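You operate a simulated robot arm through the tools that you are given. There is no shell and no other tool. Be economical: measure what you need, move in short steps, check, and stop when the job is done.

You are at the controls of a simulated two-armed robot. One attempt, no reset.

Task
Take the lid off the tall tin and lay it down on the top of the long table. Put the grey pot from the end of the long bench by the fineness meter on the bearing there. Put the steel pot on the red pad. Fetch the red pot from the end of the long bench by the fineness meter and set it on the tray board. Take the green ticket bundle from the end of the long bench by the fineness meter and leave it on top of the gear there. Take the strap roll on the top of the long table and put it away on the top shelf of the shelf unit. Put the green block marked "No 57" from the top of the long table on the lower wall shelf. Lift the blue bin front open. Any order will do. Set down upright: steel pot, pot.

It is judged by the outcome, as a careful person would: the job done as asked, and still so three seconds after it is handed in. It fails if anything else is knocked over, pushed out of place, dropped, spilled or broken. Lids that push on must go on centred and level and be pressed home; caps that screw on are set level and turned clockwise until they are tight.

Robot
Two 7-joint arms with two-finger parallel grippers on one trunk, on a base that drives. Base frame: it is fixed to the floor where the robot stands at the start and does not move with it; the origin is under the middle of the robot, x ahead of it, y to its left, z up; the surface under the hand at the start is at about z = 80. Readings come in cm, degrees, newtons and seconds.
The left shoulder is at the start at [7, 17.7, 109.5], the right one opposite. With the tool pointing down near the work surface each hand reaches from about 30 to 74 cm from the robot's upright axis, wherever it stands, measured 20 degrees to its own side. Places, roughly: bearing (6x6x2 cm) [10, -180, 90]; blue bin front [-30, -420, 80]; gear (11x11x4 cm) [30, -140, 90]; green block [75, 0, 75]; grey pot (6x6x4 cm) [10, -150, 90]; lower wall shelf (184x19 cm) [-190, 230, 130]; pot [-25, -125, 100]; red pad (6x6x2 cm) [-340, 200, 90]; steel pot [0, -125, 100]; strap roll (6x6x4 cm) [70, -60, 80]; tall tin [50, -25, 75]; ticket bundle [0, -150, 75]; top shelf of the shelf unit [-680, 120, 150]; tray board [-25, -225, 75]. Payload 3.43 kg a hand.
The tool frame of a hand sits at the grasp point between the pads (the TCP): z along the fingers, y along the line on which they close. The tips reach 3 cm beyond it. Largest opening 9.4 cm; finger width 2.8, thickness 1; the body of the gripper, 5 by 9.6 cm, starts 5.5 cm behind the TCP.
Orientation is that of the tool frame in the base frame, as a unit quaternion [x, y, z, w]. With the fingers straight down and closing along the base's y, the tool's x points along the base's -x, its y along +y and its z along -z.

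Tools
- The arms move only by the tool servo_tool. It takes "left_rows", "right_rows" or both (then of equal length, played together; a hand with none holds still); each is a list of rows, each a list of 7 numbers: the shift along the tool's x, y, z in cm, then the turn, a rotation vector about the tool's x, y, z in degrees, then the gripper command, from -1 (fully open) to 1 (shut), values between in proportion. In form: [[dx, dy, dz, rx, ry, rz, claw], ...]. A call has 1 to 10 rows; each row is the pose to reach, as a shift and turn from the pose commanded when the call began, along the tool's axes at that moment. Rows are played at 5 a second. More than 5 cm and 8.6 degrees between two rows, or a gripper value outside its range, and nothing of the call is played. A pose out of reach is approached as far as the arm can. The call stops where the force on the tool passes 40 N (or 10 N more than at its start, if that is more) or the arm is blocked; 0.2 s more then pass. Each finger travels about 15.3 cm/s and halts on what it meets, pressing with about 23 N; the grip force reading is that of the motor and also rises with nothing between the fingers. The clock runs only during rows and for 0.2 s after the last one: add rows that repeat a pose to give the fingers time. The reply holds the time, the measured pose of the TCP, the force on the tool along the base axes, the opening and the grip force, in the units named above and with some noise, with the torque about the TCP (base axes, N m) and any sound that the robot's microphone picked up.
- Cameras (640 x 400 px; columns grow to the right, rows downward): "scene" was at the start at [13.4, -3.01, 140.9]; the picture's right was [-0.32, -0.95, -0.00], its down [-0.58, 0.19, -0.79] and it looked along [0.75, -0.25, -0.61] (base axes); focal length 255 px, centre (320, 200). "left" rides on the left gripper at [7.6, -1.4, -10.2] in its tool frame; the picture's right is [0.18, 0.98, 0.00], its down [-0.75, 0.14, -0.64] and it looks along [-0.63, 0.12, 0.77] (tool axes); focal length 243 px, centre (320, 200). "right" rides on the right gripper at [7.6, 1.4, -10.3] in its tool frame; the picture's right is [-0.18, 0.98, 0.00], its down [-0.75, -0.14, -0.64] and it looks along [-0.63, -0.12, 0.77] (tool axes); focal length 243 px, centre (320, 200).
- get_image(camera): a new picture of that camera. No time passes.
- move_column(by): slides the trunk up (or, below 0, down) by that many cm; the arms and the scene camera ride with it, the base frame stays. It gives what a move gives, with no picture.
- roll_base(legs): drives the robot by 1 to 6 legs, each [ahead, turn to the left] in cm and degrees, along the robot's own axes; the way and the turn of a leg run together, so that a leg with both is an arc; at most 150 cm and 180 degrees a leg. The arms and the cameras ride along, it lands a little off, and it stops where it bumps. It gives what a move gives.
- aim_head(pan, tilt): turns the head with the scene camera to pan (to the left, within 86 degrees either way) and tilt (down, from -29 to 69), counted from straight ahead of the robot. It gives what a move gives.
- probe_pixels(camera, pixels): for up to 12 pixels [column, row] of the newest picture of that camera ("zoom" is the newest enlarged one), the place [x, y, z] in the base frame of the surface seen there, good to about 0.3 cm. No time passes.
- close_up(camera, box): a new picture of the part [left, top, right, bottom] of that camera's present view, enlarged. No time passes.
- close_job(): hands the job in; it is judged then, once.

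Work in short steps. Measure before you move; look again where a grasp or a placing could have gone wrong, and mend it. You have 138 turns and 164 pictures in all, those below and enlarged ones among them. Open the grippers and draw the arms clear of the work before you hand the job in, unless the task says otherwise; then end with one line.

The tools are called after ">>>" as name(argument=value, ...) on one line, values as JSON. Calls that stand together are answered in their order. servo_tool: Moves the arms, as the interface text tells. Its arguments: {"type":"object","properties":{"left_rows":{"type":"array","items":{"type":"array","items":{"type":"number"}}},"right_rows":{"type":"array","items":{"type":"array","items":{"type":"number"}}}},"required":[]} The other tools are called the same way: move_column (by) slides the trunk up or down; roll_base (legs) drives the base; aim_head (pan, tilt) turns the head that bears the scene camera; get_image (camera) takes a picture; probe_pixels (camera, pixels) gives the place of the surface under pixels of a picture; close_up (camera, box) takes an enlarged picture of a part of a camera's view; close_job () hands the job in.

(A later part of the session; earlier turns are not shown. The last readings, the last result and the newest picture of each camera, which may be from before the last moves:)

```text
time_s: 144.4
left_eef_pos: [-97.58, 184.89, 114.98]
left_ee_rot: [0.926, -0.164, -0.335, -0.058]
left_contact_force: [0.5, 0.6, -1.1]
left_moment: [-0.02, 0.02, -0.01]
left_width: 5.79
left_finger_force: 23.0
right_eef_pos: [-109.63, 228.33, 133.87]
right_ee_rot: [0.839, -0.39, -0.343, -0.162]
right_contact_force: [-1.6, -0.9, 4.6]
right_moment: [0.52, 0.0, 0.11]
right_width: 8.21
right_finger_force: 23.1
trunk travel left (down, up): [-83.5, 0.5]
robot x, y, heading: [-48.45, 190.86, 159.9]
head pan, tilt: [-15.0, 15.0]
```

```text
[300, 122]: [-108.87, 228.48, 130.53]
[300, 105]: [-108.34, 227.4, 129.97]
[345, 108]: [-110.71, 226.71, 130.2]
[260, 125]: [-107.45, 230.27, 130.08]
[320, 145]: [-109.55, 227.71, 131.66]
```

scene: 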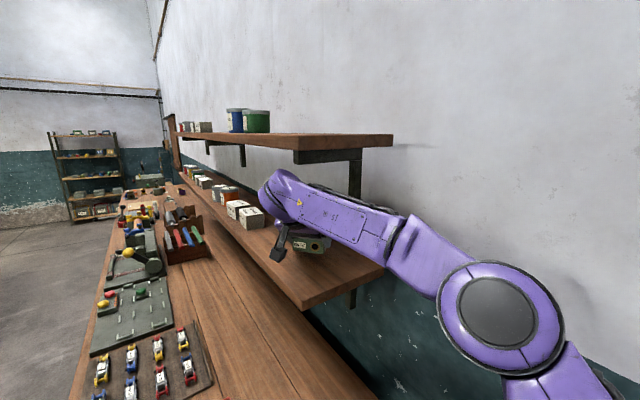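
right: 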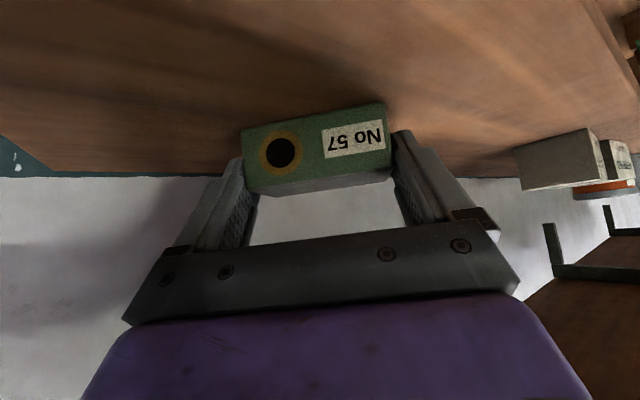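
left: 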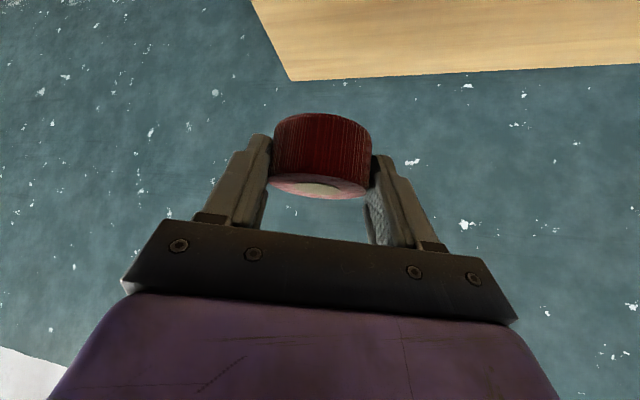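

It rests on the shelf (force now upward). I open and withdraw.

>>> servo_tool(right_rows=[[0, 0, 0, 0, 0, 0, 0.2], [0, 0, 0, 0, 0, 0, -1], [0, 0, 0, 0, 0, 0, -1], [1.4, 0, -1.4, 0, 0, 0, -1], [4.3, 0, -4.2, 0, 0, 0, -1], [7.2, 0, -7, 0, 0, 0, -1], [8.5, -4, -8.5, 0, 0, 0, -1], [10, -8, -10, 0, 0, 0, -1], [12, -11, -11.5, 0, 0, 0, -1]])

>>> get_image(camera="scene")

>>> get_image(camera="left")

```text
time_s: 146.4
left_eef_pos: [-97.31, 184.89, 114.95]
left_ee_rot: [0.926, -0.165, -0.335, -0.058]
left_contact_force: [0.3, 0.0, 0.0]
left_moment: [0.0, 0.0, 0.01]
left_width: 5.76
left_finger_force: 23.1
right_eef_pos: [-90.29, 222.63, 133.79]
right_ee_rot: [0.839, -0.391, -0.342, -0.161]
right_contact_force: [0.3, 1.2, -0.3]
right_moment: [0.01, 0.01, 0.0]
right_width: 9.4
right_finger_force: 0.0
trunk travel left (down, up): [-83.5, 0.5]
robot x, y, heading: [-48.3, 190.64, 160.2]
head pan, tilt: [-15.0, 15.0]
```

```text
78 pictures are left
```

scene: 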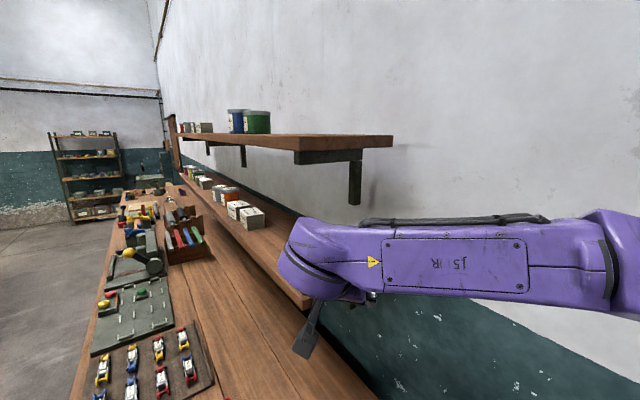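

```text
77 pictures are left
```

left: 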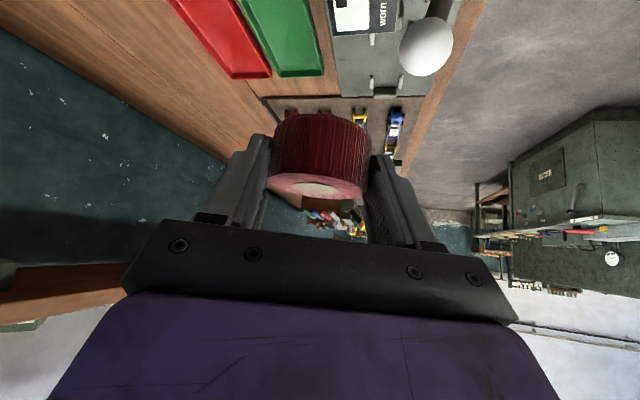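

Block No 57 is placed. I back away from the bench, turn to face west, and look along the way to the shelf unit.

>>> roll_base(legs=[[-40, 0], [0, 60]])

>>> aim_head(pan=-20, tilt=15)

>>> get_image(camera="scene")

```text
time_s: 151.5
left_eef_pos: [-30.27, 131.96, 114.95]
left_ee_rot: [0.884, 0.32, -0.319, 0.117]
left_contact_force: [-0.1, 0.2, -0.5]
left_moment: [0.0, -0.01, -0.02]
left_width: 5.77
left_finger_force: 22.7
right_eef_pos: [-59.53, 156.93, 133.8]
right_ee_rot: [0.923, 0.081, -0.376, 0.031]
right_contact_force: [0.1, 0.6, -0.5]
right_moment: [-0.01, 0.0, -0.02]
right_width: 9.4
right_finger_force: 0.1
trunk travel left (down, up): [-83.5, 0.5]
robot x, y, heading: [-11.04, 177.31, -139.8]
head pan, tilt: [-15.0, 15.0]
```

```text
time_s: 152.2
left_eef_pos: [-30.19, 131.85, 114.88]
left_ee_rot: [0.884, 0.321, -0.319, 0.117]
left_contact_force: [-0.4, 0.0, -0.8]
left_moment: [0.01, -0.04, 0.01]
left_width: 5.76
left_finger_force: 23.0
right_eef_pos: [-59.46, 156.84, 133.71]
right_ee_rot: [0.923, 0.081, -0.376, 0.03]
right_contact_force: [-0.2, -0.1, -1.2]
right_moment: [0.01, 0.04, 0.01]
right_width: 9.43
right_finger_force: 0.1
trunk travel left (down, up): [-83.5, 0.5]
robot x, y, heading: [-10.97, 177.42, -139.9]
head pan, tilt: [-20.0, 15.0]
```

```text
76 pictures are left
```

scene: 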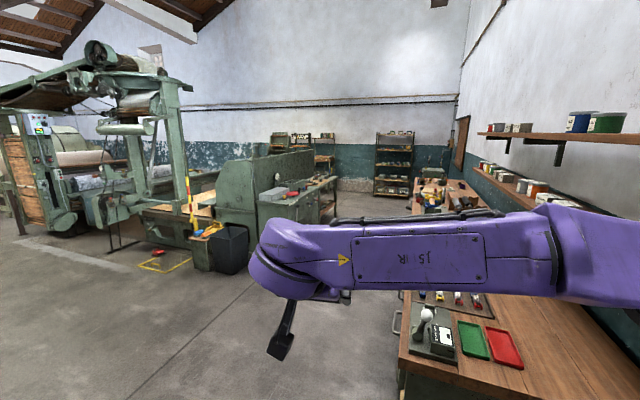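

Two shelf units are visible (px 394,160 and 305,145). I probe them and the machine bench beside the lane.

>>> probe_pixels(camera="scene", pixels=[[394, 136], [394, 148], [378, 165], [410, 165], [325, 140], [305, 140], [262, 210], [330, 195], [230, 270], [325, 220], [345, 230]])

>>> close_up(camera="scene", box=[255, 115, 455, 225])

```text
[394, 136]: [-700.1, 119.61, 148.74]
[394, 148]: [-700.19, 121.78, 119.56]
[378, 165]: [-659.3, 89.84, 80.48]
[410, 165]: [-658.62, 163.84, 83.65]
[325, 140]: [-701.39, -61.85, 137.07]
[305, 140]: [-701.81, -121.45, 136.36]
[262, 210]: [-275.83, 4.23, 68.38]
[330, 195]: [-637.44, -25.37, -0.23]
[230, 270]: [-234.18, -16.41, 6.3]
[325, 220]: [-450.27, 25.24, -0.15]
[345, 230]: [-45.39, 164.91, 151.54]
```

```text
3.20 times, centred on (355, 170) of scene
```

zoom: 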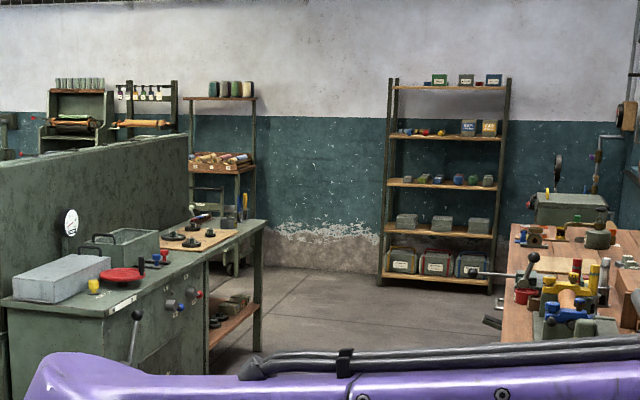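

The shelf unit stands at x -658…-700, y 88…164, top shelf z≈149 with free space at its front left. The lane around y≈100 is free, so I drive there.

>>> roll_base(legs=[[0, -5], [133, 0], [0, -37.8], [150, 0], [150, 0], [120, 0]])

>>> aim_head(pan=0, tilt=10)

>>> get_image(camera="scene")

```text
time_s: 180.7
left_eef_pos: [-581.16, 103.34, 114.97]
left_ee_rot: [0.94, -0.024, -0.34, -0.007]
left_contact_force: [0.6, 0.1, -1.4]
left_moment: [-0.02, 0.01, -0.01]
left_width: 5.76
left_finger_force: 22.9
right_eef_pos: [-585.61, 141.56, 133.74]
right_ee_rot: [0.889, -0.261, -0.361, -0.107]
right_contact_force: [-0.2, -0.2, -0.1]
right_moment: [0.02, 0.01, -0.01]
right_width: 9.39
right_finger_force: 0.1
trunk travel left (down, up): [-83.5, 0.5]
robot x, y, heading: [-536.34, 123.83, 177.2]
head pan, tilt: [-20.0, 15.0]
```

```text
time_s: 181.5
left_eef_pos: [-581.07, 103.4, 114.99]
left_ee_rot: [0.94, -0.024, -0.339, -0.007]
left_contact_force: [0.4, -0.1, -0.5]
left_moment: [0.01, -0.02, -0.01]
left_width: 5.78
left_finger_force: 22.7
right_eef_pos: [-585.66, 141.53, 133.75]
right_ee_rot: [0.889, -0.261, -0.361, -0.108]
right_contact_force: [0.1, 0.5, 0.3]
right_moment: [0.0, 0.04, -0.04]
right_width: 9.4
right_finger_force: 0.0
trunk travel left (down, up): [-83.5, 0.5]
robot x, y, heading: [-536.18, 123.34, 177.2]
head pan, tilt: [0.0, 10.0]
```

```text
74 pictures are left
```

scene: 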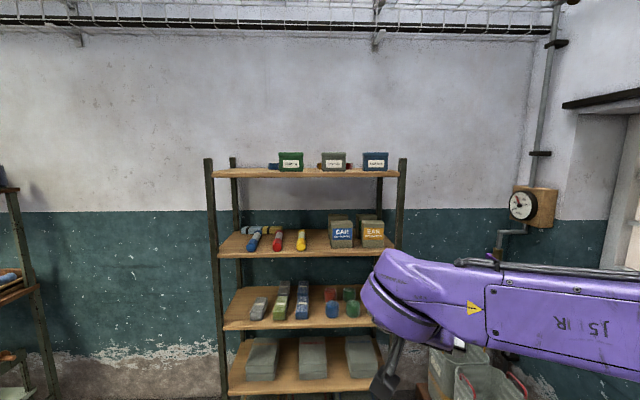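

I measure the top shelf's surface, edges and boxes.

>>> close_up(camera="scene", box=[195, 140, 415, 190])

>>> probe_pixels(camera="zoom", pixels=[[100, 90], [100, 105], [200, 92], [550, 95], [270, 60], [395, 60], [520, 60], [30, 70], [220, 76], [350, 100], [330, 95]])

```text
2.91 times, centred on (305, 165) of scene
```

zoom: 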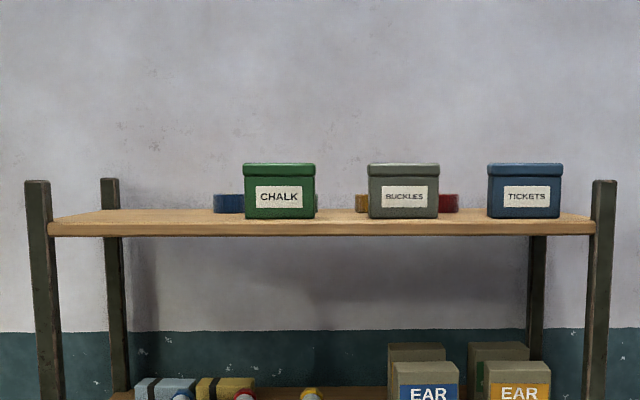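

```text
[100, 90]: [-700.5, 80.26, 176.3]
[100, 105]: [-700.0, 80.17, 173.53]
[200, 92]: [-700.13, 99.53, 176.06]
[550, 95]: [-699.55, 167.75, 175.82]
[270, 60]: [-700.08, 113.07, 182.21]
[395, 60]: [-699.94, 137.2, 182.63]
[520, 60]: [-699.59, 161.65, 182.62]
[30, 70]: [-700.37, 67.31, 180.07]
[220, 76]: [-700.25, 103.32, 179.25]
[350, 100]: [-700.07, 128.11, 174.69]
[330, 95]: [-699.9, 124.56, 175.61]
```

My rows were too high; the board shows at zoom rows 208–225. I probe there.

>>> probe_pixels(camera="zoom", pixels=[[150, 216], [150, 221], [120, 212], [200, 219], [280, 200], [230, 203], [40, 200], [280, 215], [330, 220], [600, 200], [110, 190]])

```text
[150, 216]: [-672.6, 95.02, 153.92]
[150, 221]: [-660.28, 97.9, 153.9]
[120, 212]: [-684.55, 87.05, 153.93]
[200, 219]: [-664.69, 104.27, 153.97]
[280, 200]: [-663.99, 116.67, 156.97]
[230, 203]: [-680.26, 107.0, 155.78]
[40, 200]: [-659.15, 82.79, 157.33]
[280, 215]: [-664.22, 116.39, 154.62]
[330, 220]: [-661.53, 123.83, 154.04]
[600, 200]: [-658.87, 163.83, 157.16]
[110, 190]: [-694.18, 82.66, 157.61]
```

Top shelf z=153.9, free spot around (-669,97). I raise the left hand 47 cm and swing the right hand out to the side, so I can drive closer.

>>> servo_tool(left_rows=[[-3, 1, -3.6, 0, 0, 0, 0.8], [-6, 2, -7.2, 0, 0, 0, 0.8], [-9, 3, -10.8, 0, 0, 0, 0.8], [-12, 4, -14.4, 0, 0, 0, 0.8], [-15, 5, -18, 0, 0, 0, 0.8], [-18, 6, -21.6, 0, 0, 0, 0.8], [-21, 7, -25.2, 0, 0, 0, 0.8], [-24, 8, -28.8, 0, 0, 0, 0.8], [-27, 9, -32.4, 0, 0, 0, 0.8], [-30, 10, -36, 0, 0, 0, 0.8]], right_rows=[[0.7, -4, -0.7, 0, 0, 0, -1], [1.4, -8, -1.4, 0, 0, 0, -1], [2.1, -12, -2.1, 0, 0, 0, -1], [2.8, -16, -2.8, 0, 0, 0, -1], [3.5, -20, -3.5, 0, 0, 0, -1], [4.2, -24, -4.2, 0, 0, 0, -1], [4.9, -28, -4.9, 0, 0, 0, -1], [5.6, -32, -5.6, 0, 0, 0, -1], [6.2, -35, -6.1, 0, 0, 0, -1], [6.2, -35, -6.1, 0, 0, 0, -1]])

>>> get_image(camera="scene")

```text
time_s: 183.7
left_eef_pos: [-581.65, 94.01, 162.0]
left_ee_rot: [0.94, -0.025, -0.339, -0.005]
left_contact_force: [0.4, -0.4, -0.6]
left_moment: [-0.01, 0.0, 0.02]
left_width: 5.77
left_finger_force: 23.0
right_eef_pos: [-566.68, 159.42, 133.82]
right_ee_rot: [0.889, -0.261, -0.362, -0.107]
right_contact_force: [-0.6, 0.8, -0.1]
right_moment: [0.02, 0.02, 0.0]
right_width: 9.41
right_finger_force: 0.1
right hand out of reach, approached as far as the arm can: row 7, 8, 9, 10
trunk travel left (down, up): [-83.5, 0.5]
robot x, y, heading: [-536.46, 123.86, 177.6]
head pan, tilt: [0.0, 10.0]
```

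```text
72 pictures are left
```

scene: 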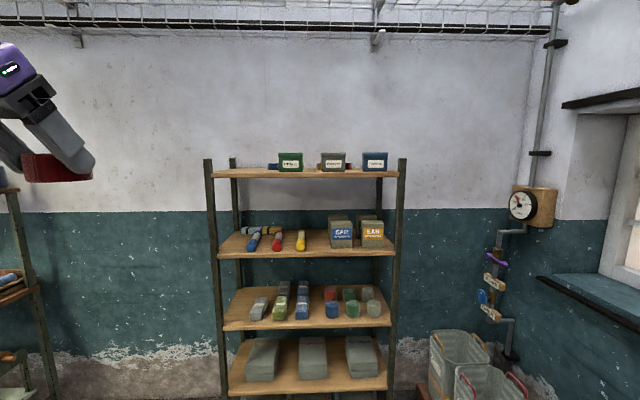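

Both hands are clear. I drive 80 cm toward the shelf unit.

>>> roll_base(legs=[[80, 0]])

>>> get_image(camera="left")

>>> aim_head(pan=20, tilt=10)

>>> get_image(camera="scene")

```text
time_s: 188.0
left_eef_pos: [-661.39, 96.81, 161.99]
left_ee_rot: [0.94, -0.021, -0.341, -0.006]
left_contact_force: [0.8, 0.0, -1.1]
left_moment: [-0.02, 0.0, 0.0]
left_width: 5.75
left_finger_force: 22.6
right_eef_pos: [-646.74, 162.55, 133.74]
right_ee_rot: [0.889, -0.259, -0.363, -0.107]
right_contact_force: [-0.3, -0.2, -0.4]
right_moment: [-0.01, -0.02, 0.01]
right_width: 9.4
right_finger_force: 0.0
trunk travel left (down, up): [-83.5, 0.5]
robot x, y, heading: [-615.96, 127.07, 177.4]
head pan, tilt: [0.0, 10.0]
```

```text
71 pictures are left
```

left: 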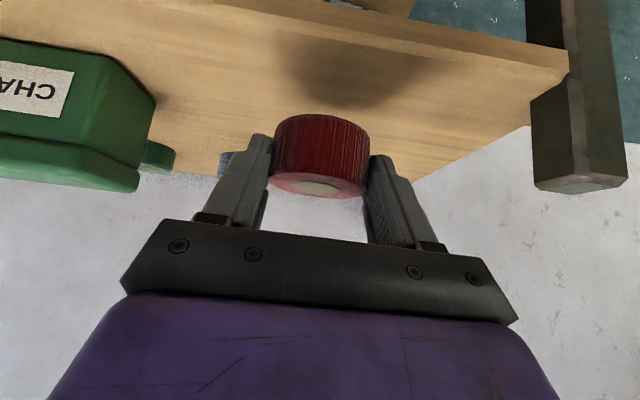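

```text
time_s: 188.9
left_eef_pos: [-661.61, 96.87, 161.81]
left_ee_rot: [0.94, -0.021, -0.34, -0.006]
left_contact_force: [0.1, -0.2, 0.0]
left_moment: [0.01, -0.01, 0.01]
left_width: 5.77
left_finger_force: 23.3
right_eef_pos: [-646.82, 162.66, 133.74]
right_ee_rot: [0.889, -0.259, -0.362, -0.107]
right_contact_force: [0.1, 0.0, 1.3]
right_moment: [-0.01, -0.05, 0.0]
right_width: 9.4
right_finger_force: 0.1
trunk travel left (down, up): [-83.5, 0.5]
robot x, y, heading: [-616.41, 127.35, 177.8]
head pan, tilt: [20.0, 10.0]
```

```text
70 pictures are left
```

scene: 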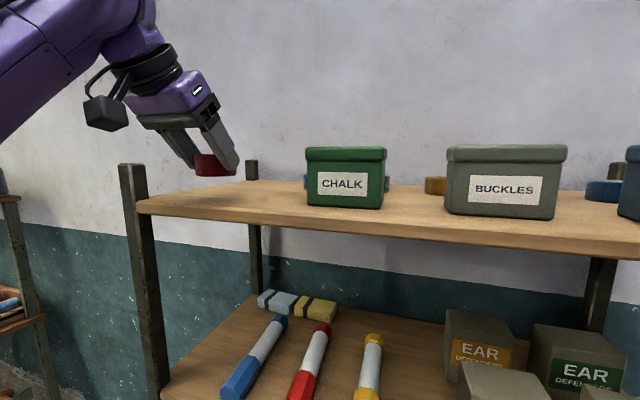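

The roll hovers over the free spot. I move 6 cm further in and lower gently until it touches.

>>> servo_tool(left_rows=[[-2.3, 0, 2, 0, 0, 0, 0.8], [-4.6, 0, 3.9, 0, 0, 0, 0.8], [-3.3, 0, 5.4, 0, 0, 0, 0.8], [-2.3, 0, 6.6, 0, 0, 0, 0.8], [-1.9, 0, 7.1, 0, 0, 0, 0.8], [-1.9, 0, 7.1, 0, 0, 0, 0.8]])

>>> get_image(camera="left")

>>> close_up(camera="scene", box=[120, 100, 320, 225])

```text
time_s: 190.3
left_eef_pos: [-667.38, 97.11, 157.62]
left_ee_rot: [0.94, -0.022, -0.34, -0.006]
left_contact_force: [-0.6, 1.0, 3.6]
left_moment: [0.1, 0.06, -0.02]
left_width: 5.75
left_finger_force: 22.8
right_eef_pos: [-646.87, 162.65, 133.64]
right_ee_rot: [0.889, -0.259, -0.361, -0.107]
right_contact_force: [0.0, -0.3, 0.2]
right_moment: [0.01, -0.02, 0.02]
right_width: 9.42
right_finger_force: 0.0
trunk travel left (down, up): [-83.5, 0.5]
robot x, y, heading: [-616.05, 126.94, 177.8]
head pan, tilt: [20.0, 10.0]
```

```text
69 pictures are left
```

left: 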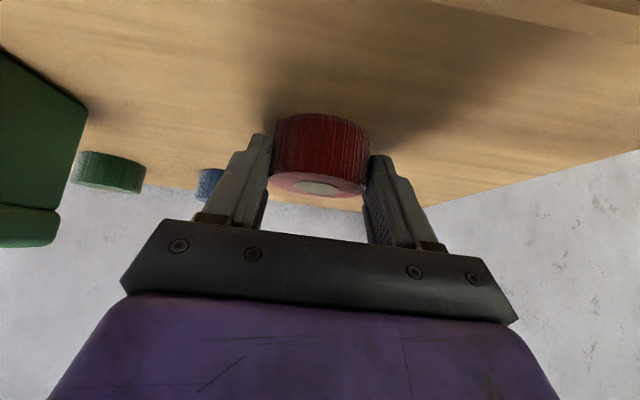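

```text
3.20 times, centred on (220, 162) of scene
```

zoom: 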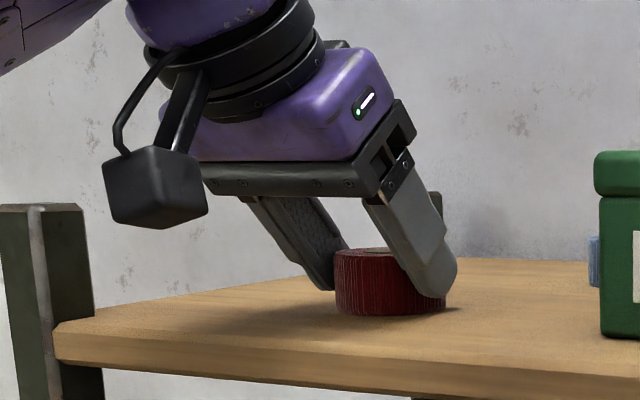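

The roll touches (3.6 N). I open, draw back along the fingers, and check.

>>> servo_tool(left_rows=[[0, 0, 0, 0, 0, 0, 0], [0, 0, 0, 0, 0, 0, -1], [0, 0, 0, 0, 0, 0, -1], [0, 0, -4, 0, 0, 0, -1], [0, 0, -8, 0, 0, 0, -1], [0, 0, -12, 0, 0, 0, -1]])

>>> get_image(camera="scene")

>>> roll_base(legs=[[-80, 0]])

```text
time_s: 191.7
left_eef_pos: [-659.62, 97.04, 166.9]
left_ee_rot: [0.94, -0.022, -0.34, -0.006]
left_contact_force: [0.2, -0.1, -0.2]
left_moment: [0.02, 0.01, 0.02]
left_width: 9.39
left_finger_force: 0.2
right_eef_pos: [-646.8, 162.65, 133.74]
right_ee_rot: [0.889, -0.259, -0.362, -0.105]
right_contact_force: [0.0, 0.3, 0.0]
right_moment: [-0.01, 0.03, -0.03]
right_width: 9.41
right_finger_force: 0.0
trunk travel left (down, up): [-83.5, 0.5]
robot x, y, heading: [-616.29, 127.34, 177.4]
head pan, tilt: [20.0, 10.0]
```

```text
67 pictures are left
```

scene: 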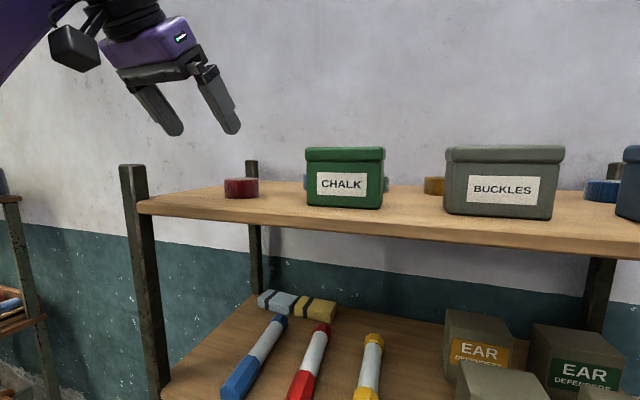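

```text
time_s: 196.0
left_eef_pos: [-579.41, 93.4, 166.72]
left_ee_rot: [0.94, -0.023, -0.339, -0.007]
left_contact_force: [-1.0, 0.0, 0.0]
left_moment: [0.01, 0.01, 0.0]
left_width: 9.38
left_finger_force: 0.1
right_eef_pos: [-566.34, 159.26, 133.66]
right_ee_rot: [0.889, -0.259, -0.362, -0.107]
right_contact_force: [-0.1, -0.5, -0.5]
right_moment: [0.01, -0.01, 0.01]
right_width: 9.4
right_finger_force: 0.0
trunk travel left (down, up): [-83.5, 0.5]
robot x, y, heading: [-535.67, 123.46, 177.6]
head pan, tilt: [20.0, 10.0]
```

The strap roll lies on the top shelf. I level and lower both hands, back along the lane to about x=-340, and look right at the red pad.

>>> servo_tool(left_rows=[[2.6, 0, 3.1, 0, 4, 0, -1], [5.1, 0, 6.1, 0, 8, 0, -1], [7.7, 0, 9.2, 0, 12, 0, -1], [10.3, 0, 12.2, 0, 16, 0, -1], [12.9, 0, 15.3, 0, 20, 0, -1], [15.4, 0, 18.4, 0, 24, 0, -1], [18, 0, 21.4, 0, 28, 0, -1], [20.6, 0, 24.5, 0, 32, 0, -1], [23.1, 0, 27.5, 0, 36, 0, -1], [25.7, 0, 30.6, 0, 40, 0, -1]], right_rows=[[1, 0, 1.1, 0, 4.4, 0, -1], [2.1, 0, 2.2, 0, 8.8, 0, -1], [3.1, 0, 3.2, 0, 13.2, 0, -1], [4.2, 0, 4.3, 0, 17.6, 0, -1], [5.2, 0, 5.4, 0, 22, 0, -1], [6.2, 0, 6.5, 0, 26.4, 0, -1], [7.3, 0, 7.6, 0, 30.8, 0, -1], [8.3, 0, 8.6, 0, 35.2, 0, -1], [9.4, 0, 9.7, 0, 39.6, 0, -1], [10.4, 0, 10.8, 0, 44, 0, -1]])

>>> roll_base(legs=[[-98, 0], [-98, 0]])

>>> aim_head(pan=-86, tilt=25)

>>> get_image(camera="scene")

```text
time_s: 198.2
left_eef_pos: [-579.16, 93.4, 126.71]
left_ee_rot: [1.0, -0.023, 0.004, 0.001]
left_contact_force: [-1.3, -0.1, 0.8]
left_moment: [-0.03, -0.01, 0.03]
left_width: 9.39
left_finger_force: 0.1
right_eef_pos: [-566.4, 159.36, 118.73]
right_ee_rot: [0.96, -0.28, -0.002, -0.002]
right_contact_force: [0.1, -0.4, 0.5]
right_moment: [-0.01, -0.04, 0.0]
right_width: 9.41
right_finger_force: 0.0
trunk travel left (down, up): [-83.5, 0.5]
robot x, y, heading: [-535.48, 123.62, 177.4]
head pan, tilt: [20.0, 10.0]
```

```text
time_s: 207.9
left_eef_pos: [-383.53, 84.24, 126.69]
left_ee_rot: [1.0, -0.021, 0.003, 0.002]
left_contact_force: [0.7, -0.7, 0.1]
left_moment: [0.0, 0.01, -0.02]
left_width: 9.39
left_finger_force: 0.1
right_eef_pos: [-371.1, 150.41, 118.87]
right_ee_rot: [0.96, -0.279, -0.002, -0.002]
right_contact_force: [-0.2, -0.6, -0.8]
right_moment: [-0.01, 0.0, -0.02]
right_width: 9.4
right_finger_force: 0.0
trunk travel left (down, up): [-83.5, 0.5]
robot x, y, heading: [-340.12, 114.75, 177.4]
head pan, tilt: [20.0, 10.0]
```

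```text
time_s: 209.8
left_eef_pos: [-383.47, 84.17, 126.81]
left_ee_rot: [1.0, -0.022, 0.003, 0.002]
left_contact_force: [0.4, -0.2, 0.2]
left_moment: [-0.02, -0.01, -0.02]
left_width: 9.43
left_finger_force: 0.0
right_eef_pos: [-371.14, 150.34, 118.78]
right_ee_rot: [0.96, -0.279, -0.002, -0.001]
right_contact_force: [0.1, -0.1, 0.2]
right_moment: [0.0, 0.01, 0.0]
right_width: 9.4
right_finger_force: 0.1
trunk travel left (down, up): [-83.5, 0.5]
robot x, y, heading: [-340.36, 114.84, 177.5]
head pan, tilt: [-85.9, 25.0]
```

```text
66 pictures are left
```

scene: 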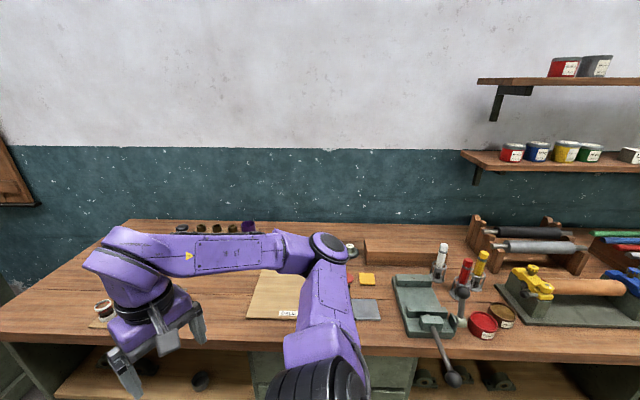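

Pads appear near px (350–380, 250–310), partly behind my arm. I zoom in.

>>> close_up(camera="scene", box=[230, 220, 400, 330])

>>> probe_pixels(camera="zoom", pixels=[[448, 205], [455, 225], [448, 215], [515, 222], [520, 330], [520, 300], [440, 375], [455, 110]])

```text
3.64 times, centred on (315, 275) of scene
```

zoom: 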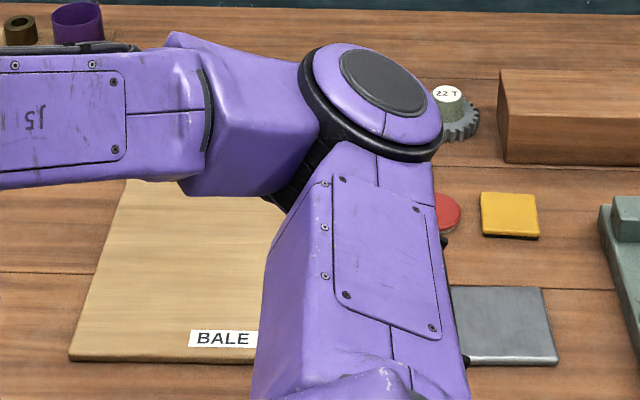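

```text
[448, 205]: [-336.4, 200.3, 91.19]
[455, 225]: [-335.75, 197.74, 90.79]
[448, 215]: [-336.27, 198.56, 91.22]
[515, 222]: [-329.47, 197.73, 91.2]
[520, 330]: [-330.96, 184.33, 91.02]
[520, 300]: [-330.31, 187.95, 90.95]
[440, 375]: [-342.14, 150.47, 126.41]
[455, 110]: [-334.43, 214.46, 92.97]
```

The red pad is the round red disc near (-338.5,199.5), top 91.2. Now I drive to the bench by the fineness meter: to about (-110,20), then face -y and look.

>>> roll_base(legs=[[0, 160], [124.5, 0], [124.5, 0], [0, -55]])

>>> aim_head(pan=15, tilt=18)

>>> get_image(camera="scene")

```text
time_s: 231.1
left_eef_pos: [-67.68, -13.05, 126.81]
left_ee_rot: [0.628, 0.778, 0.002, -0.001]
left_contact_force: [-0.7, 0.3, -0.3]
left_moment: [-0.01, -0.03, 0.03]
left_width: 9.41
left_finger_force: 0.1
right_eef_pos: [-134.8, -17.61, 118.79]
right_ee_rot: [0.808, 0.589, -0.002, 0.001]
right_contact_force: [0.8, 0.3, 0.3]
right_moment: [-0.01, -0.03, -0.01]
right_width: 9.4
right_finger_force: 0.0
trunk travel left (down, up): [-83.5, 0.5]
robot x, y, heading: [-108.01, 21.16, -77.6]
head pan, tilt: [-85.9, 25.0]
```

```text
time_s: 232.8
left_eef_pos: [-67.63, -12.96, 126.86]
left_ee_rot: [0.629, 0.777, 0.002, -0.002]
left_contact_force: [-0.4, 0.2, -0.7]
left_moment: [-0.01, 0.01, 0.02]
left_width: 9.41
left_finger_force: 0.0
right_eef_pos: [-134.79, -17.48, 118.85]
right_ee_rot: [0.808, 0.589, -0.003, 0.001]
right_contact_force: [-0.6, 0.4, -1.0]
right_moment: [-0.01, 0.01, 0.0]
right_width: 9.42
right_finger_force: 0.0
trunk travel left (down, up): [-83.5, 0.5]
robot x, y, heading: [-108.36, 21.02, -77.8]
head pan, tilt: [15.0, 18.0]
```

```text
64 pictures are left
```

scene: 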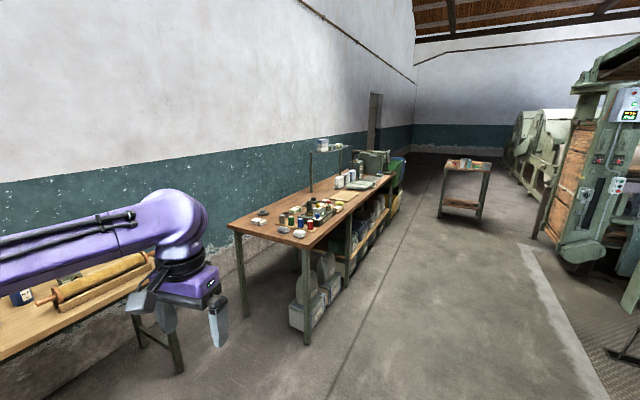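

>>> close_up(camera="scene", box=[220, 130, 410, 250])

>>> probe_pixels(camera="scene", pixels=[[309, 243], [310, 340], [232, 226], [360, 205], [392, 182], [440, 215], [475, 215], [345, 270]])

```text
3.33 times, centred on (315, 190) of scene
```

zoom: 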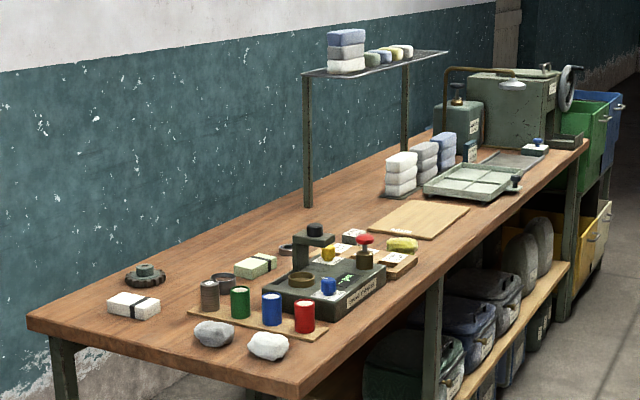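

```text
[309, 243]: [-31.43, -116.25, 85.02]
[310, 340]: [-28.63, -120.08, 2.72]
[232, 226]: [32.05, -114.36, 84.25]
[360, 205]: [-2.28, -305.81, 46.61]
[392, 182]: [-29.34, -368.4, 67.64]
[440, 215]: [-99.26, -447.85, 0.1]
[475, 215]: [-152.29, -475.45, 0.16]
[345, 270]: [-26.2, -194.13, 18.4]
```

The bench top (z 85, x -31…42, near end y -115) shows the gear, a white-green bundle, four pots and a ring. I drive to its near end at about (5,-80), facing it.

>>> roll_base(legs=[[0, 36], [75.5, 0], [75.5, 0], [0, -48.2]])

>>> aim_head(pan=0, tilt=50)

>>> get_image(camera="scene")

```text
time_s: 244.5
left_eef_pos: [37.15, -120.11, 126.78]
left_ee_rot: [0.705, 0.709, 0.003, -0.002]
left_contact_force: [1.2, 0.5, 0.2]
left_moment: [0.04, 0.01, -0.02]
left_width: 9.39
left_finger_force: 0.1
right_eef_pos: [-29.46, -111.02, 118.72]
right_ee_rot: [0.864, 0.503, -0.003, 0.001]
right_contact_force: [0.3, -0.1, -0.3]
right_moment: [-0.03, 0.0, -0.01]
right_width: 9.41
right_finger_force: 0.0
trunk travel left (down, up): [-83.5, 0.5]
robot x, y, heading: [4.42, -78.64, -89.5]
head pan, tilt: [15.0, 18.0]
```

```text
time_s: 245.4
left_eef_pos: [37.18, -120.22, 126.8]
left_ee_rot: [0.705, 0.709, 0.002, -0.002]
left_contact_force: [0.2, -0.8, -0.5]
left_moment: [0.0, 0.0, -0.03]
left_width: 9.4
left_finger_force: 0.0
right_eef_pos: [-29.5, -111.09, 118.83]
right_ee_rot: [0.864, 0.504, -0.003, 0.001]
right_contact_force: [-0.7, -0.4, -0.2]
right_moment: [-0.02, 0.03, -0.02]
right_width: 9.38
right_finger_force: 0.1
trunk travel left (down, up): [-83.5, 0.5]
robot x, y, heading: [4.35, -78.12, -89.4]
head pan, tilt: [0.0, 50.0]
```

```text
62 pictures are left
```

scene: 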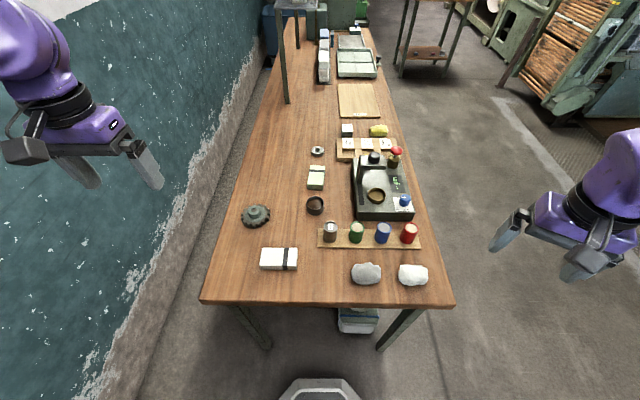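

A full view: gear (257,215), white bundle (278,259), green bundle (316,177), dark pot (316,204), ring (318,151), four pots on a strip. I zoom and probe.

>>> close_up(camera="scene", box=[230, 130, 430, 255])

>>> probe_pixels(camera="scene", pixels=[[257, 210], [245, 218], [270, 216], [257, 225], [316, 199], [308, 203], [324, 203], [318, 150], [331, 225], [408, 227], [355, 105], [320, 300]])

```text
3.20 times, centred on (330, 192) of scene
```

zoom: 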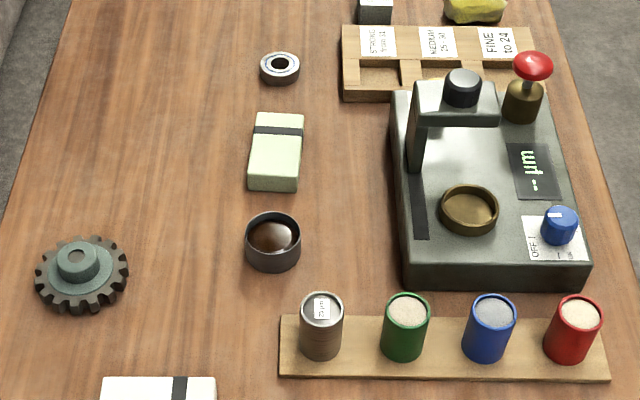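

```text
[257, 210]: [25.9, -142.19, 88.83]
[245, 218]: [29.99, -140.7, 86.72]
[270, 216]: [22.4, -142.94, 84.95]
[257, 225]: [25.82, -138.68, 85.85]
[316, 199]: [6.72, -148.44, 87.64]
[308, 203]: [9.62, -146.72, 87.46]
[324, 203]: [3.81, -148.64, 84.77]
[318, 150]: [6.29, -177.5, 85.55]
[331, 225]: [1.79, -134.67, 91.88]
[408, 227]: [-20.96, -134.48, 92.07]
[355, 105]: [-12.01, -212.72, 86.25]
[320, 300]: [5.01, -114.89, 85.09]
```

I probe the fine geometry from the zoom: ticket corners, gear hub, pot rims, bearing.

>>> probe_pixels(camera="zoom", pixels=[[258, 117], [300, 117], [253, 175], [295, 178], [275, 150], [78, 246], [62, 258], [96, 258], [40, 285], [120, 290], [75, 240], [85, 310]])

>>> probe_pixels(camera="zoom", pixels=[[272, 216], [248, 230], [298, 232], [272, 258], [263, 65], [297, 65], [280, 54], [280, 76], [320, 298], [305, 312], [338, 312], [578, 300]])

```text
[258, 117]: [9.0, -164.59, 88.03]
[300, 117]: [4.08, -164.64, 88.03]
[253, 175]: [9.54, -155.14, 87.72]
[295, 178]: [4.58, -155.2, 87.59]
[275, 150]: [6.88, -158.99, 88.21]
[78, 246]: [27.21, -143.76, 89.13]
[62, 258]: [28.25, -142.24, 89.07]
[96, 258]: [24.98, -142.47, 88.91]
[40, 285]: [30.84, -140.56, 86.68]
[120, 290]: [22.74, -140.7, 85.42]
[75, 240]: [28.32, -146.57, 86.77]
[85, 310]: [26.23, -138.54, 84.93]
```

```text
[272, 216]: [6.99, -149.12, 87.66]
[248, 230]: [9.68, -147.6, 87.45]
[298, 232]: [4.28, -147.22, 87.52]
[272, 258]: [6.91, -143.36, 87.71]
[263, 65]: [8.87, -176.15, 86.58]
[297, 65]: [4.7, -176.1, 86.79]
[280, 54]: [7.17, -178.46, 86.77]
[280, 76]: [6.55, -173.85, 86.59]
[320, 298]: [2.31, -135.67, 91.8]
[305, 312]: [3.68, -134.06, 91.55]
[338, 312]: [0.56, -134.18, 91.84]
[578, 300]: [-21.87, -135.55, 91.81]
```

I check where the base front is relative to the bench legs before moving closer.

>>> aim_head(pan=0, tilt=69)

>>> get_image(camera="scene")

>>> probe_pixels(camera="scene", pixels=[[320, 255], [320, 235], [320, 220], [270, 250], [380, 250], [225, 190], [410, 190], [355, 190]])

```text
time_s: 246.2
left_eef_pos: [37.06, -120.18, 126.78]
left_ee_rot: [0.705, 0.709, 0.002, -0.002]
left_contact_force: [-0.5, -0.2, 0.2]
left_moment: [-0.02, -0.03, -0.01]
left_width: 9.41
left_finger_force: 0.1
right_eef_pos: [-29.48, -111.08, 118.74]
right_ee_rot: [0.864, 0.504, -0.002, 0.0]
right_contact_force: [0.5, 0.0, 0.7]
right_moment: [0.0, 0.01, 0.03]
right_width: 9.41
right_finger_force: 0.0
trunk travel left (down, up): [-83.5, 0.5]
robot x, y, heading: [4.04, -78.22, -89.4]
head pan, tilt: [0.0, 68.8]
```

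```text
60 pictures are left
```

scene: 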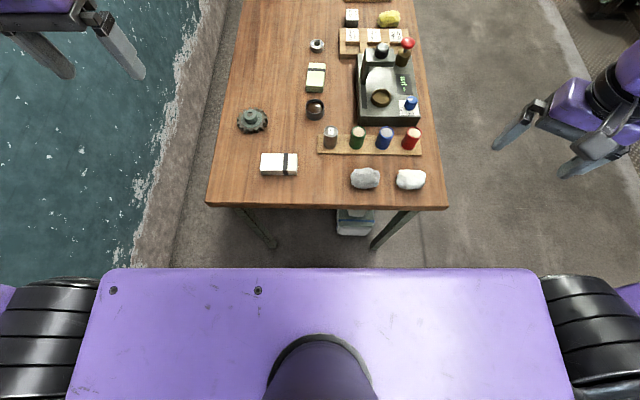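

```text
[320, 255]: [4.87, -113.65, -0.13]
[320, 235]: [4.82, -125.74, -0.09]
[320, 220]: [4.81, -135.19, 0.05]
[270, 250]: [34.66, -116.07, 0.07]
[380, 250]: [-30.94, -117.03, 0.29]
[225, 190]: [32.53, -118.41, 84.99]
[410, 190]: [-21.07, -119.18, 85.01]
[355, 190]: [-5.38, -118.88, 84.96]
```

There is room: base front is about 27 cm ahead of the axis. I lower the column 16 cm, drive 9 cm closer, and bring the left hand (pitching 30°) above the green bundle.

>>> move_column(by=-16)

>>> roll_base(legs=[[9, 0]])

>>> servo_tool(left_rows=[[-3, -3, 1, 0, -3, 0, -1], [-6, -6, 2, 0, -6, 0, -1], [-9, -9, 3, 0, -9, 0, -1], [-12, -12, 4, 0, -12, 0, -1], [-15, -15, 5, 0, -15, 0, -1], [-18, -18, 6, 0, -18, 0, -1], [-21, -21, 7, 0, -21, 0, -1], [-24, -24, 9, 0, -24, 0, -1], [-27, -27, 11, 0, -27, 0, -1], [-29.6, -30.2, 12.8, 0, -30, 0, -1]])

>>> get_image(camera="left")

```text
time_s: 248.1
left_eef_pos: [37.14, -120.24, 110.77]
left_ee_rot: [0.705, 0.71, 0.002, -0.001]
left_contact_force: [0.4, 0.6, 0.3]
left_moment: [-0.01, 0.0, 0.03]
left_width: 9.41
left_finger_force: 0.0
right_eef_pos: [-29.47, -111.06, 102.88]
right_ee_rot: [0.864, 0.504, -0.003, 0.0]
right_contact_force: [0.1, -0.2, 0.6]
right_moment: [0.0, 0.0, 0.0]
right_width: 9.39
right_finger_force: 0.1
trunk travel left (down, up): [-67.5, 16.5]
robot x, y, heading: [4.94, -78.34, -89.3]
head pan, tilt: [0.0, 68.8]
```

```text
time_s: 249.2
left_eef_pos: [37.18, -129.4, 110.83]
left_ee_rot: [0.705, 0.709, 0.002, 0.0]
left_contact_force: [-0.1, -0.7, 0.0]
left_moment: [0.0, -0.01, 0.0]
left_width: 9.42
left_finger_force: 0.0
right_eef_pos: [-29.41, -120.15, 102.69]
right_ee_rot: [0.864, 0.504, -0.003, 0.0]
right_contact_force: [-0.5, 0.1, -0.8]
right_moment: [0.02, -0.04, 0.02]
right_width: 9.41
right_finger_force: 0.0
trunk travel left (down, up): [-67.5, 16.5]
robot x, y, heading: [4.87, -87.56, -89.1]
head pan, tilt: [0.0, 68.8]
```

```text
time_s: 251.4
left_eef_pos: [7.1, -159.12, 97.56]
left_ee_rot: [0.681, 0.686, -0.18, 0.182]
left_contact_force: [-0.4, -1.0, -0.1]
left_moment: [0.03, -0.02, 0.01]
left_width: 9.4
left_finger_force: 0.0
right_eef_pos: [-29.49, -120.2, 102.72]
right_ee_rot: [0.864, 0.503, -0.002, 0.0]
right_contact_force: [-0.2, -0.5, -0.1]
right_moment: [0.01, 0.03, -0.02]
right_width: 9.4
right_finger_force: 0.1
trunk travel left (down, up): [-67.5, 16.5]
robot x, y, heading: [4.5, -87.8, -89.6]
head pan, tilt: [0.0, 68.8]
```

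```text
59 pictures are left
```

left: 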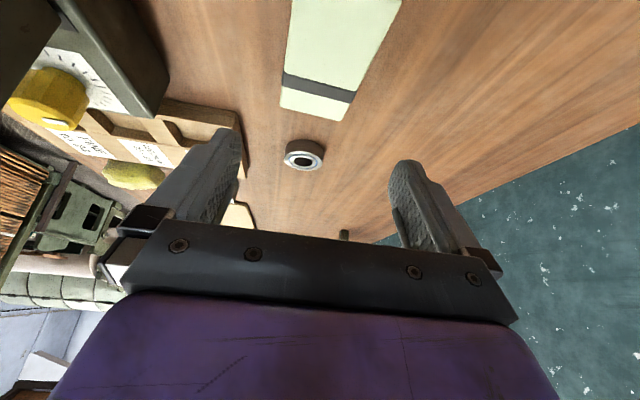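

The hand is over the bundle. I lower 9 cm straight down, close, and lift.

>>> servo_tool(left_rows=[[2, -0.3, 3.5, 0, 0, 0, -1], [4, -0.3, 6.9, 0, 0, 0, -1], [4.55, -0.3, 7.9, 0, 0, 0, -1], [4.55, -0.3, 7.9, 0, 0, 0, -0.2], [4.55, -0.3, 7.9, 0, 0, 0, 0.8], [4.55, -0.3, 7.9, 0, 0, 0, 0.8], [3.5, -0.3, 6, 0, 0, 0, 0.8], [1.5, -0.3, 2.6, 0, 0, 0, 0.8], [-0.5, -0.3, -0.8, 0, 0, 0, 0.8]])

>>> get_image(camera="left")

```text
time_s: 253.4
left_eef_pos: [6.9, -158.92, 98.73]
left_ee_rot: [0.682, 0.685, -0.181, 0.182]
left_contact_force: [0.2, 0.0, -1.5]
left_moment: [-0.03, 0.04, 0.0]
left_width: 6.19
left_finger_force: 23.1
right_eef_pos: [-29.41, -120.02, 102.86]
right_ee_rot: [0.864, 0.504, -0.003, 0.001]
right_contact_force: [0.5, 0.4, -0.4]
right_moment: [-0.01, 0.02, 0.01]
right_width: 9.4
right_finger_force: 0.1
trunk travel left (down, up): [-67.5, 16.5]
robot x, y, heading: [4.21, -87.64, -89.4]
head pan, tilt: [0.0, 68.8]
```

```text
58 pictures are left
```

left: 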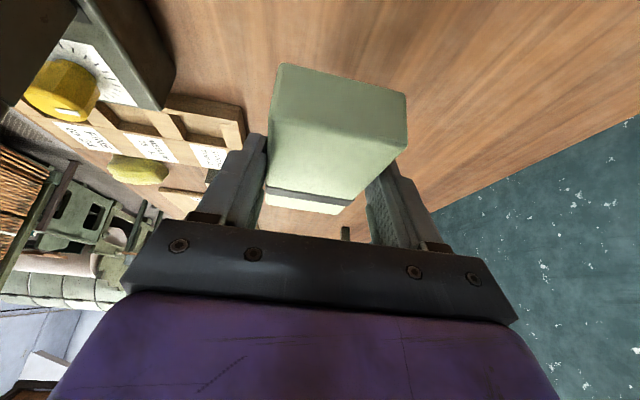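

The green bundle is held. I carry it above the gear hub (26.6,-142.4) and check with the scene camera.

>>> servo_tool(left_rows=[[2.4, 3.3, -1.7, 0, 0, 0, 0.8], [4.9, 6.6, -3.4, 0, 0, 0, 0.8], [7.3, 9.9, -5.1, 0, 0, 0, 0.8], [9.7, 13.2, -6.8, 0, 0, 0, 0.8], [12.2, 16.5, -8.5, 0, 0, 0, 0.8], [14.6, 19.7, -10.2, 0, 0, 0, 0.8], [14.6, 19.7, -10.2, 0, 0, 0, 0.8]])

>>> get_image(camera="left")

>>> aim_head(pan=15, tilt=50)

>>> get_image(camera="scene")

```text
time_s: 255.0
left_eef_pos: [26.59, -141.15, 100.23]
left_ee_rot: [0.681, 0.686, -0.18, 0.183]
left_contact_force: [0.2, 0.2, -1.6]
left_moment: [0.03, -0.02, -0.04]
left_width: 6.16
left_finger_force: 23.2
right_eef_pos: [-29.44, -120.17, 102.75]
right_ee_rot: [0.864, 0.504, -0.002, 0.001]
right_contact_force: [0.5, 0.2, 0.2]
right_moment: [0.0, 0.0, -0.02]
right_width: 9.4
right_finger_force: 0.1
trunk travel left (down, up): [-67.5, 16.5]
robot x, y, heading: [4.66, -87.48, -89.3]
head pan, tilt: [0.0, 68.8]
```

```text
57 pictures are left
```

left: 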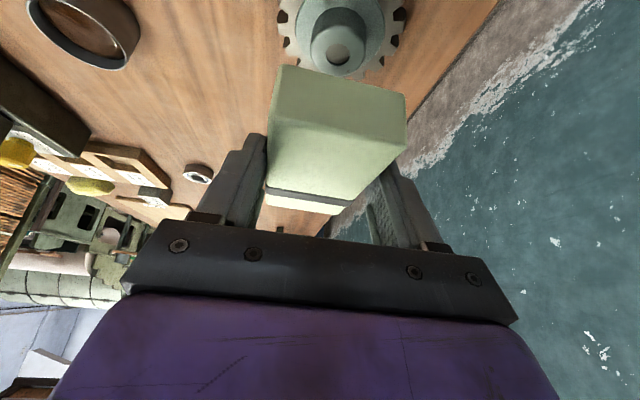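

```text
time_s: 255.8
left_eef_pos: [26.46, -141.05, 100.36]
left_ee_rot: [0.681, 0.686, -0.179, 0.182]
left_contact_force: [0.4, 0.7, -1.1]
left_moment: [-0.01, 0.02, 0.01]
left_width: 6.18
left_finger_force: 22.7
right_eef_pos: [-29.44, -120.23, 102.64]
right_ee_rot: [0.864, 0.504, -0.004, 0.001]
right_contact_force: [0.2, -0.3, -0.1]
right_moment: [0.03, 0.01, -0.01]
right_width: 9.38
right_finger_force: 0.0
trunk travel left (down, up): [-67.5, 16.5]
robot x, y, heading: [4.46, -87.5, -89.1]
head pan, tilt: [15.0, 50.0]
```

```text
56 pictures are left
```

scene: 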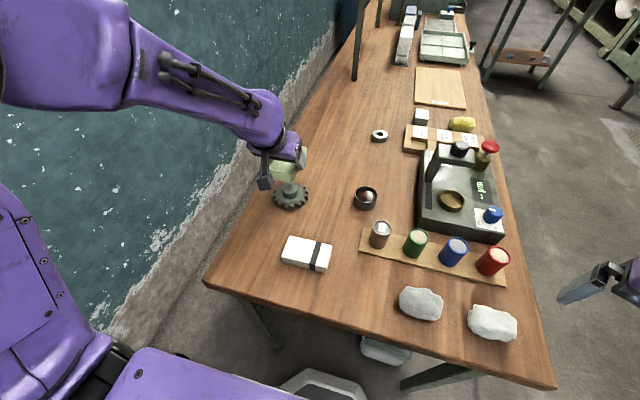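

I probe the held bundle's top corners and the gear hub in the left view to centre it.

>>> probe_pixels(camera="left", pixels=[[285, 72], [400, 98], [271, 183], [345, 200], [335, 140], [340, 55], [322, 40], [358, 40], [268, 205], [335, 212]])

```text
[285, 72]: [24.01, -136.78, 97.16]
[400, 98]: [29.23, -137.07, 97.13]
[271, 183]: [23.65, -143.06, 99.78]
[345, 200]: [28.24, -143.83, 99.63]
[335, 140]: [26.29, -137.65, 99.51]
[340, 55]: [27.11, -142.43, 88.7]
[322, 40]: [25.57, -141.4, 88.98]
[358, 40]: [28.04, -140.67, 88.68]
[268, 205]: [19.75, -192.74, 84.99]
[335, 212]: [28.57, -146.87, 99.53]
```

Bundle centre ≈(26.2,-142), hub centre ≈(26.8,-142.3), drop 8.1 cm. I shift 0.6 cm and lower slowly.

>>> servo_tool(left_rows=[[1.2, 0.6, 2.2, 0, 0, 0, 0.8], [2.5, 0.6, 4.6, 0, 0, 0, 0.8], [3.3, 0.6, 6.1, 0, 0, 0, 0.8], [3.6, 0.6, 6.6, 0, 0, 0, 0.8], [3.8, 0.6, 7.0, 0, 0, 0, 0.8], [3.95, 0.6, 7.25, 0, 0, 0, 0.8], [3.95, 0.6, 7.25, 0, 0, 0, 0.8]])

>>> close_up(camera="scene", box=[240, 130, 340, 220])

```text
time_s: 257.4
left_eef_pos: [27.06, -141.22, 92.48]
left_ee_rot: [0.681, 0.685, -0.183, 0.184]
left_contact_force: [4.4, -3.0, 21.5]
left_moment: [0.11, -0.06, -0.09]
left_width: 6.23
left_finger_force: 23.0
right_eef_pos: [-29.48, -119.85, 102.82]
right_ee_rot: [0.864, 0.504, -0.003, 0.001]
right_contact_force: [0.3, -0.6, 0.7]
right_moment: [0.01, 0.0, 0.01]
right_width: 9.41
right_finger_force: 0.1
trunk travel left (down, up): [-67.5, 16.5]
robot x, y, heading: [4.6, -87.99, -89.7]
head pan, tilt: [15.0, 50.0]
```

```text
4.44 times, centred on (290, 175) of scene
```

zoom: 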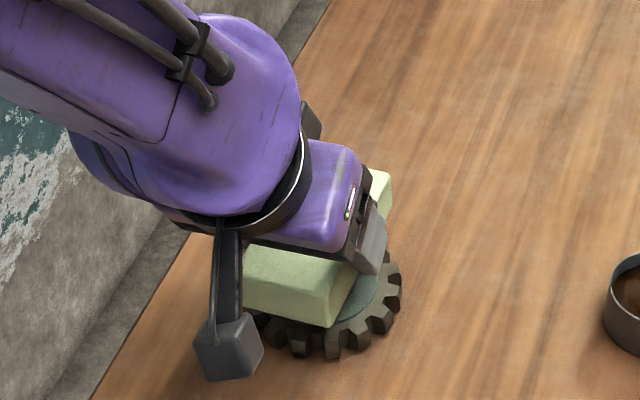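

It presses on the hub with 21 N. I ease up 0.3 cm, open, and rise straight up.

>>> servo_tool(left_rows=[[-0.15, 0, -0.26, 0, 0, 0, 0.8], [-0.15, 0, -0.26, 0, 0, 0, 0.5], [-0.15, 0, -0.26, 0, 0, 0, 0], [-0.15, 0, -0.26, 0, 0, 0, -0.9], [-0.15, 0, -0.26, 0, 0, 0, -0.9], [-2, 0, -3.5, 0, 0, 0, -0.9], [-4.5, 0, -7.8, 0, 0, 0, -0.9], [-6, 0, -10.4, 0, 0, 0, -0.9], [-6, 4, -10.4, 0, 0, 0, -0.9]])

>>> get_image(camera="left")

>>> close_up(camera="scene", box=[240, 130, 400, 250])

```text
time_s: 259.4
left_eef_pos: [31.34, -141.36, 104.11]
left_ee_rot: [0.681, 0.686, -0.182, 0.181]
left_contact_force: [0.8, 0.7, 0.5]
left_moment: [0.03, 0.03, 0.01]
left_width: 8.94
left_finger_force: 0.2
right_eef_pos: [-29.09, -120.1, 102.85]
right_ee_rot: [0.864, 0.503, -0.005, 0.001]
right_contact_force: [-0.3, -0.5, -0.8]
right_moment: [0.05, 0.07, 0.01]
right_width: 9.38
right_finger_force: 0.1
trunk travel left (down, up): [-67.5, 16.5]
robot x, y, heading: [4.27, -87.66, -89.4]
head pan, tilt: [15.0, 50.0]
```

```text
54 pictures are left
```

left: 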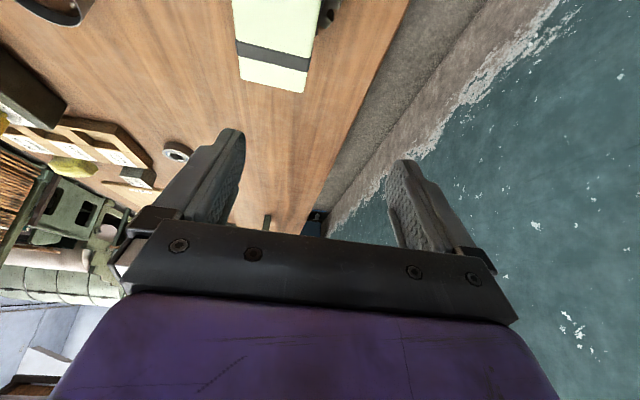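

```text
3.33 times, centred on (320, 190) of scene
```

zoom: 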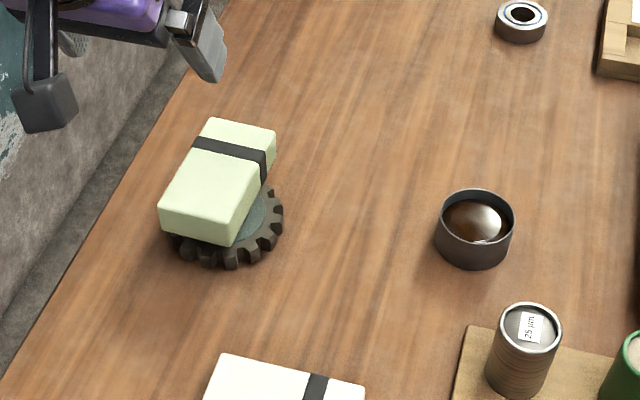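

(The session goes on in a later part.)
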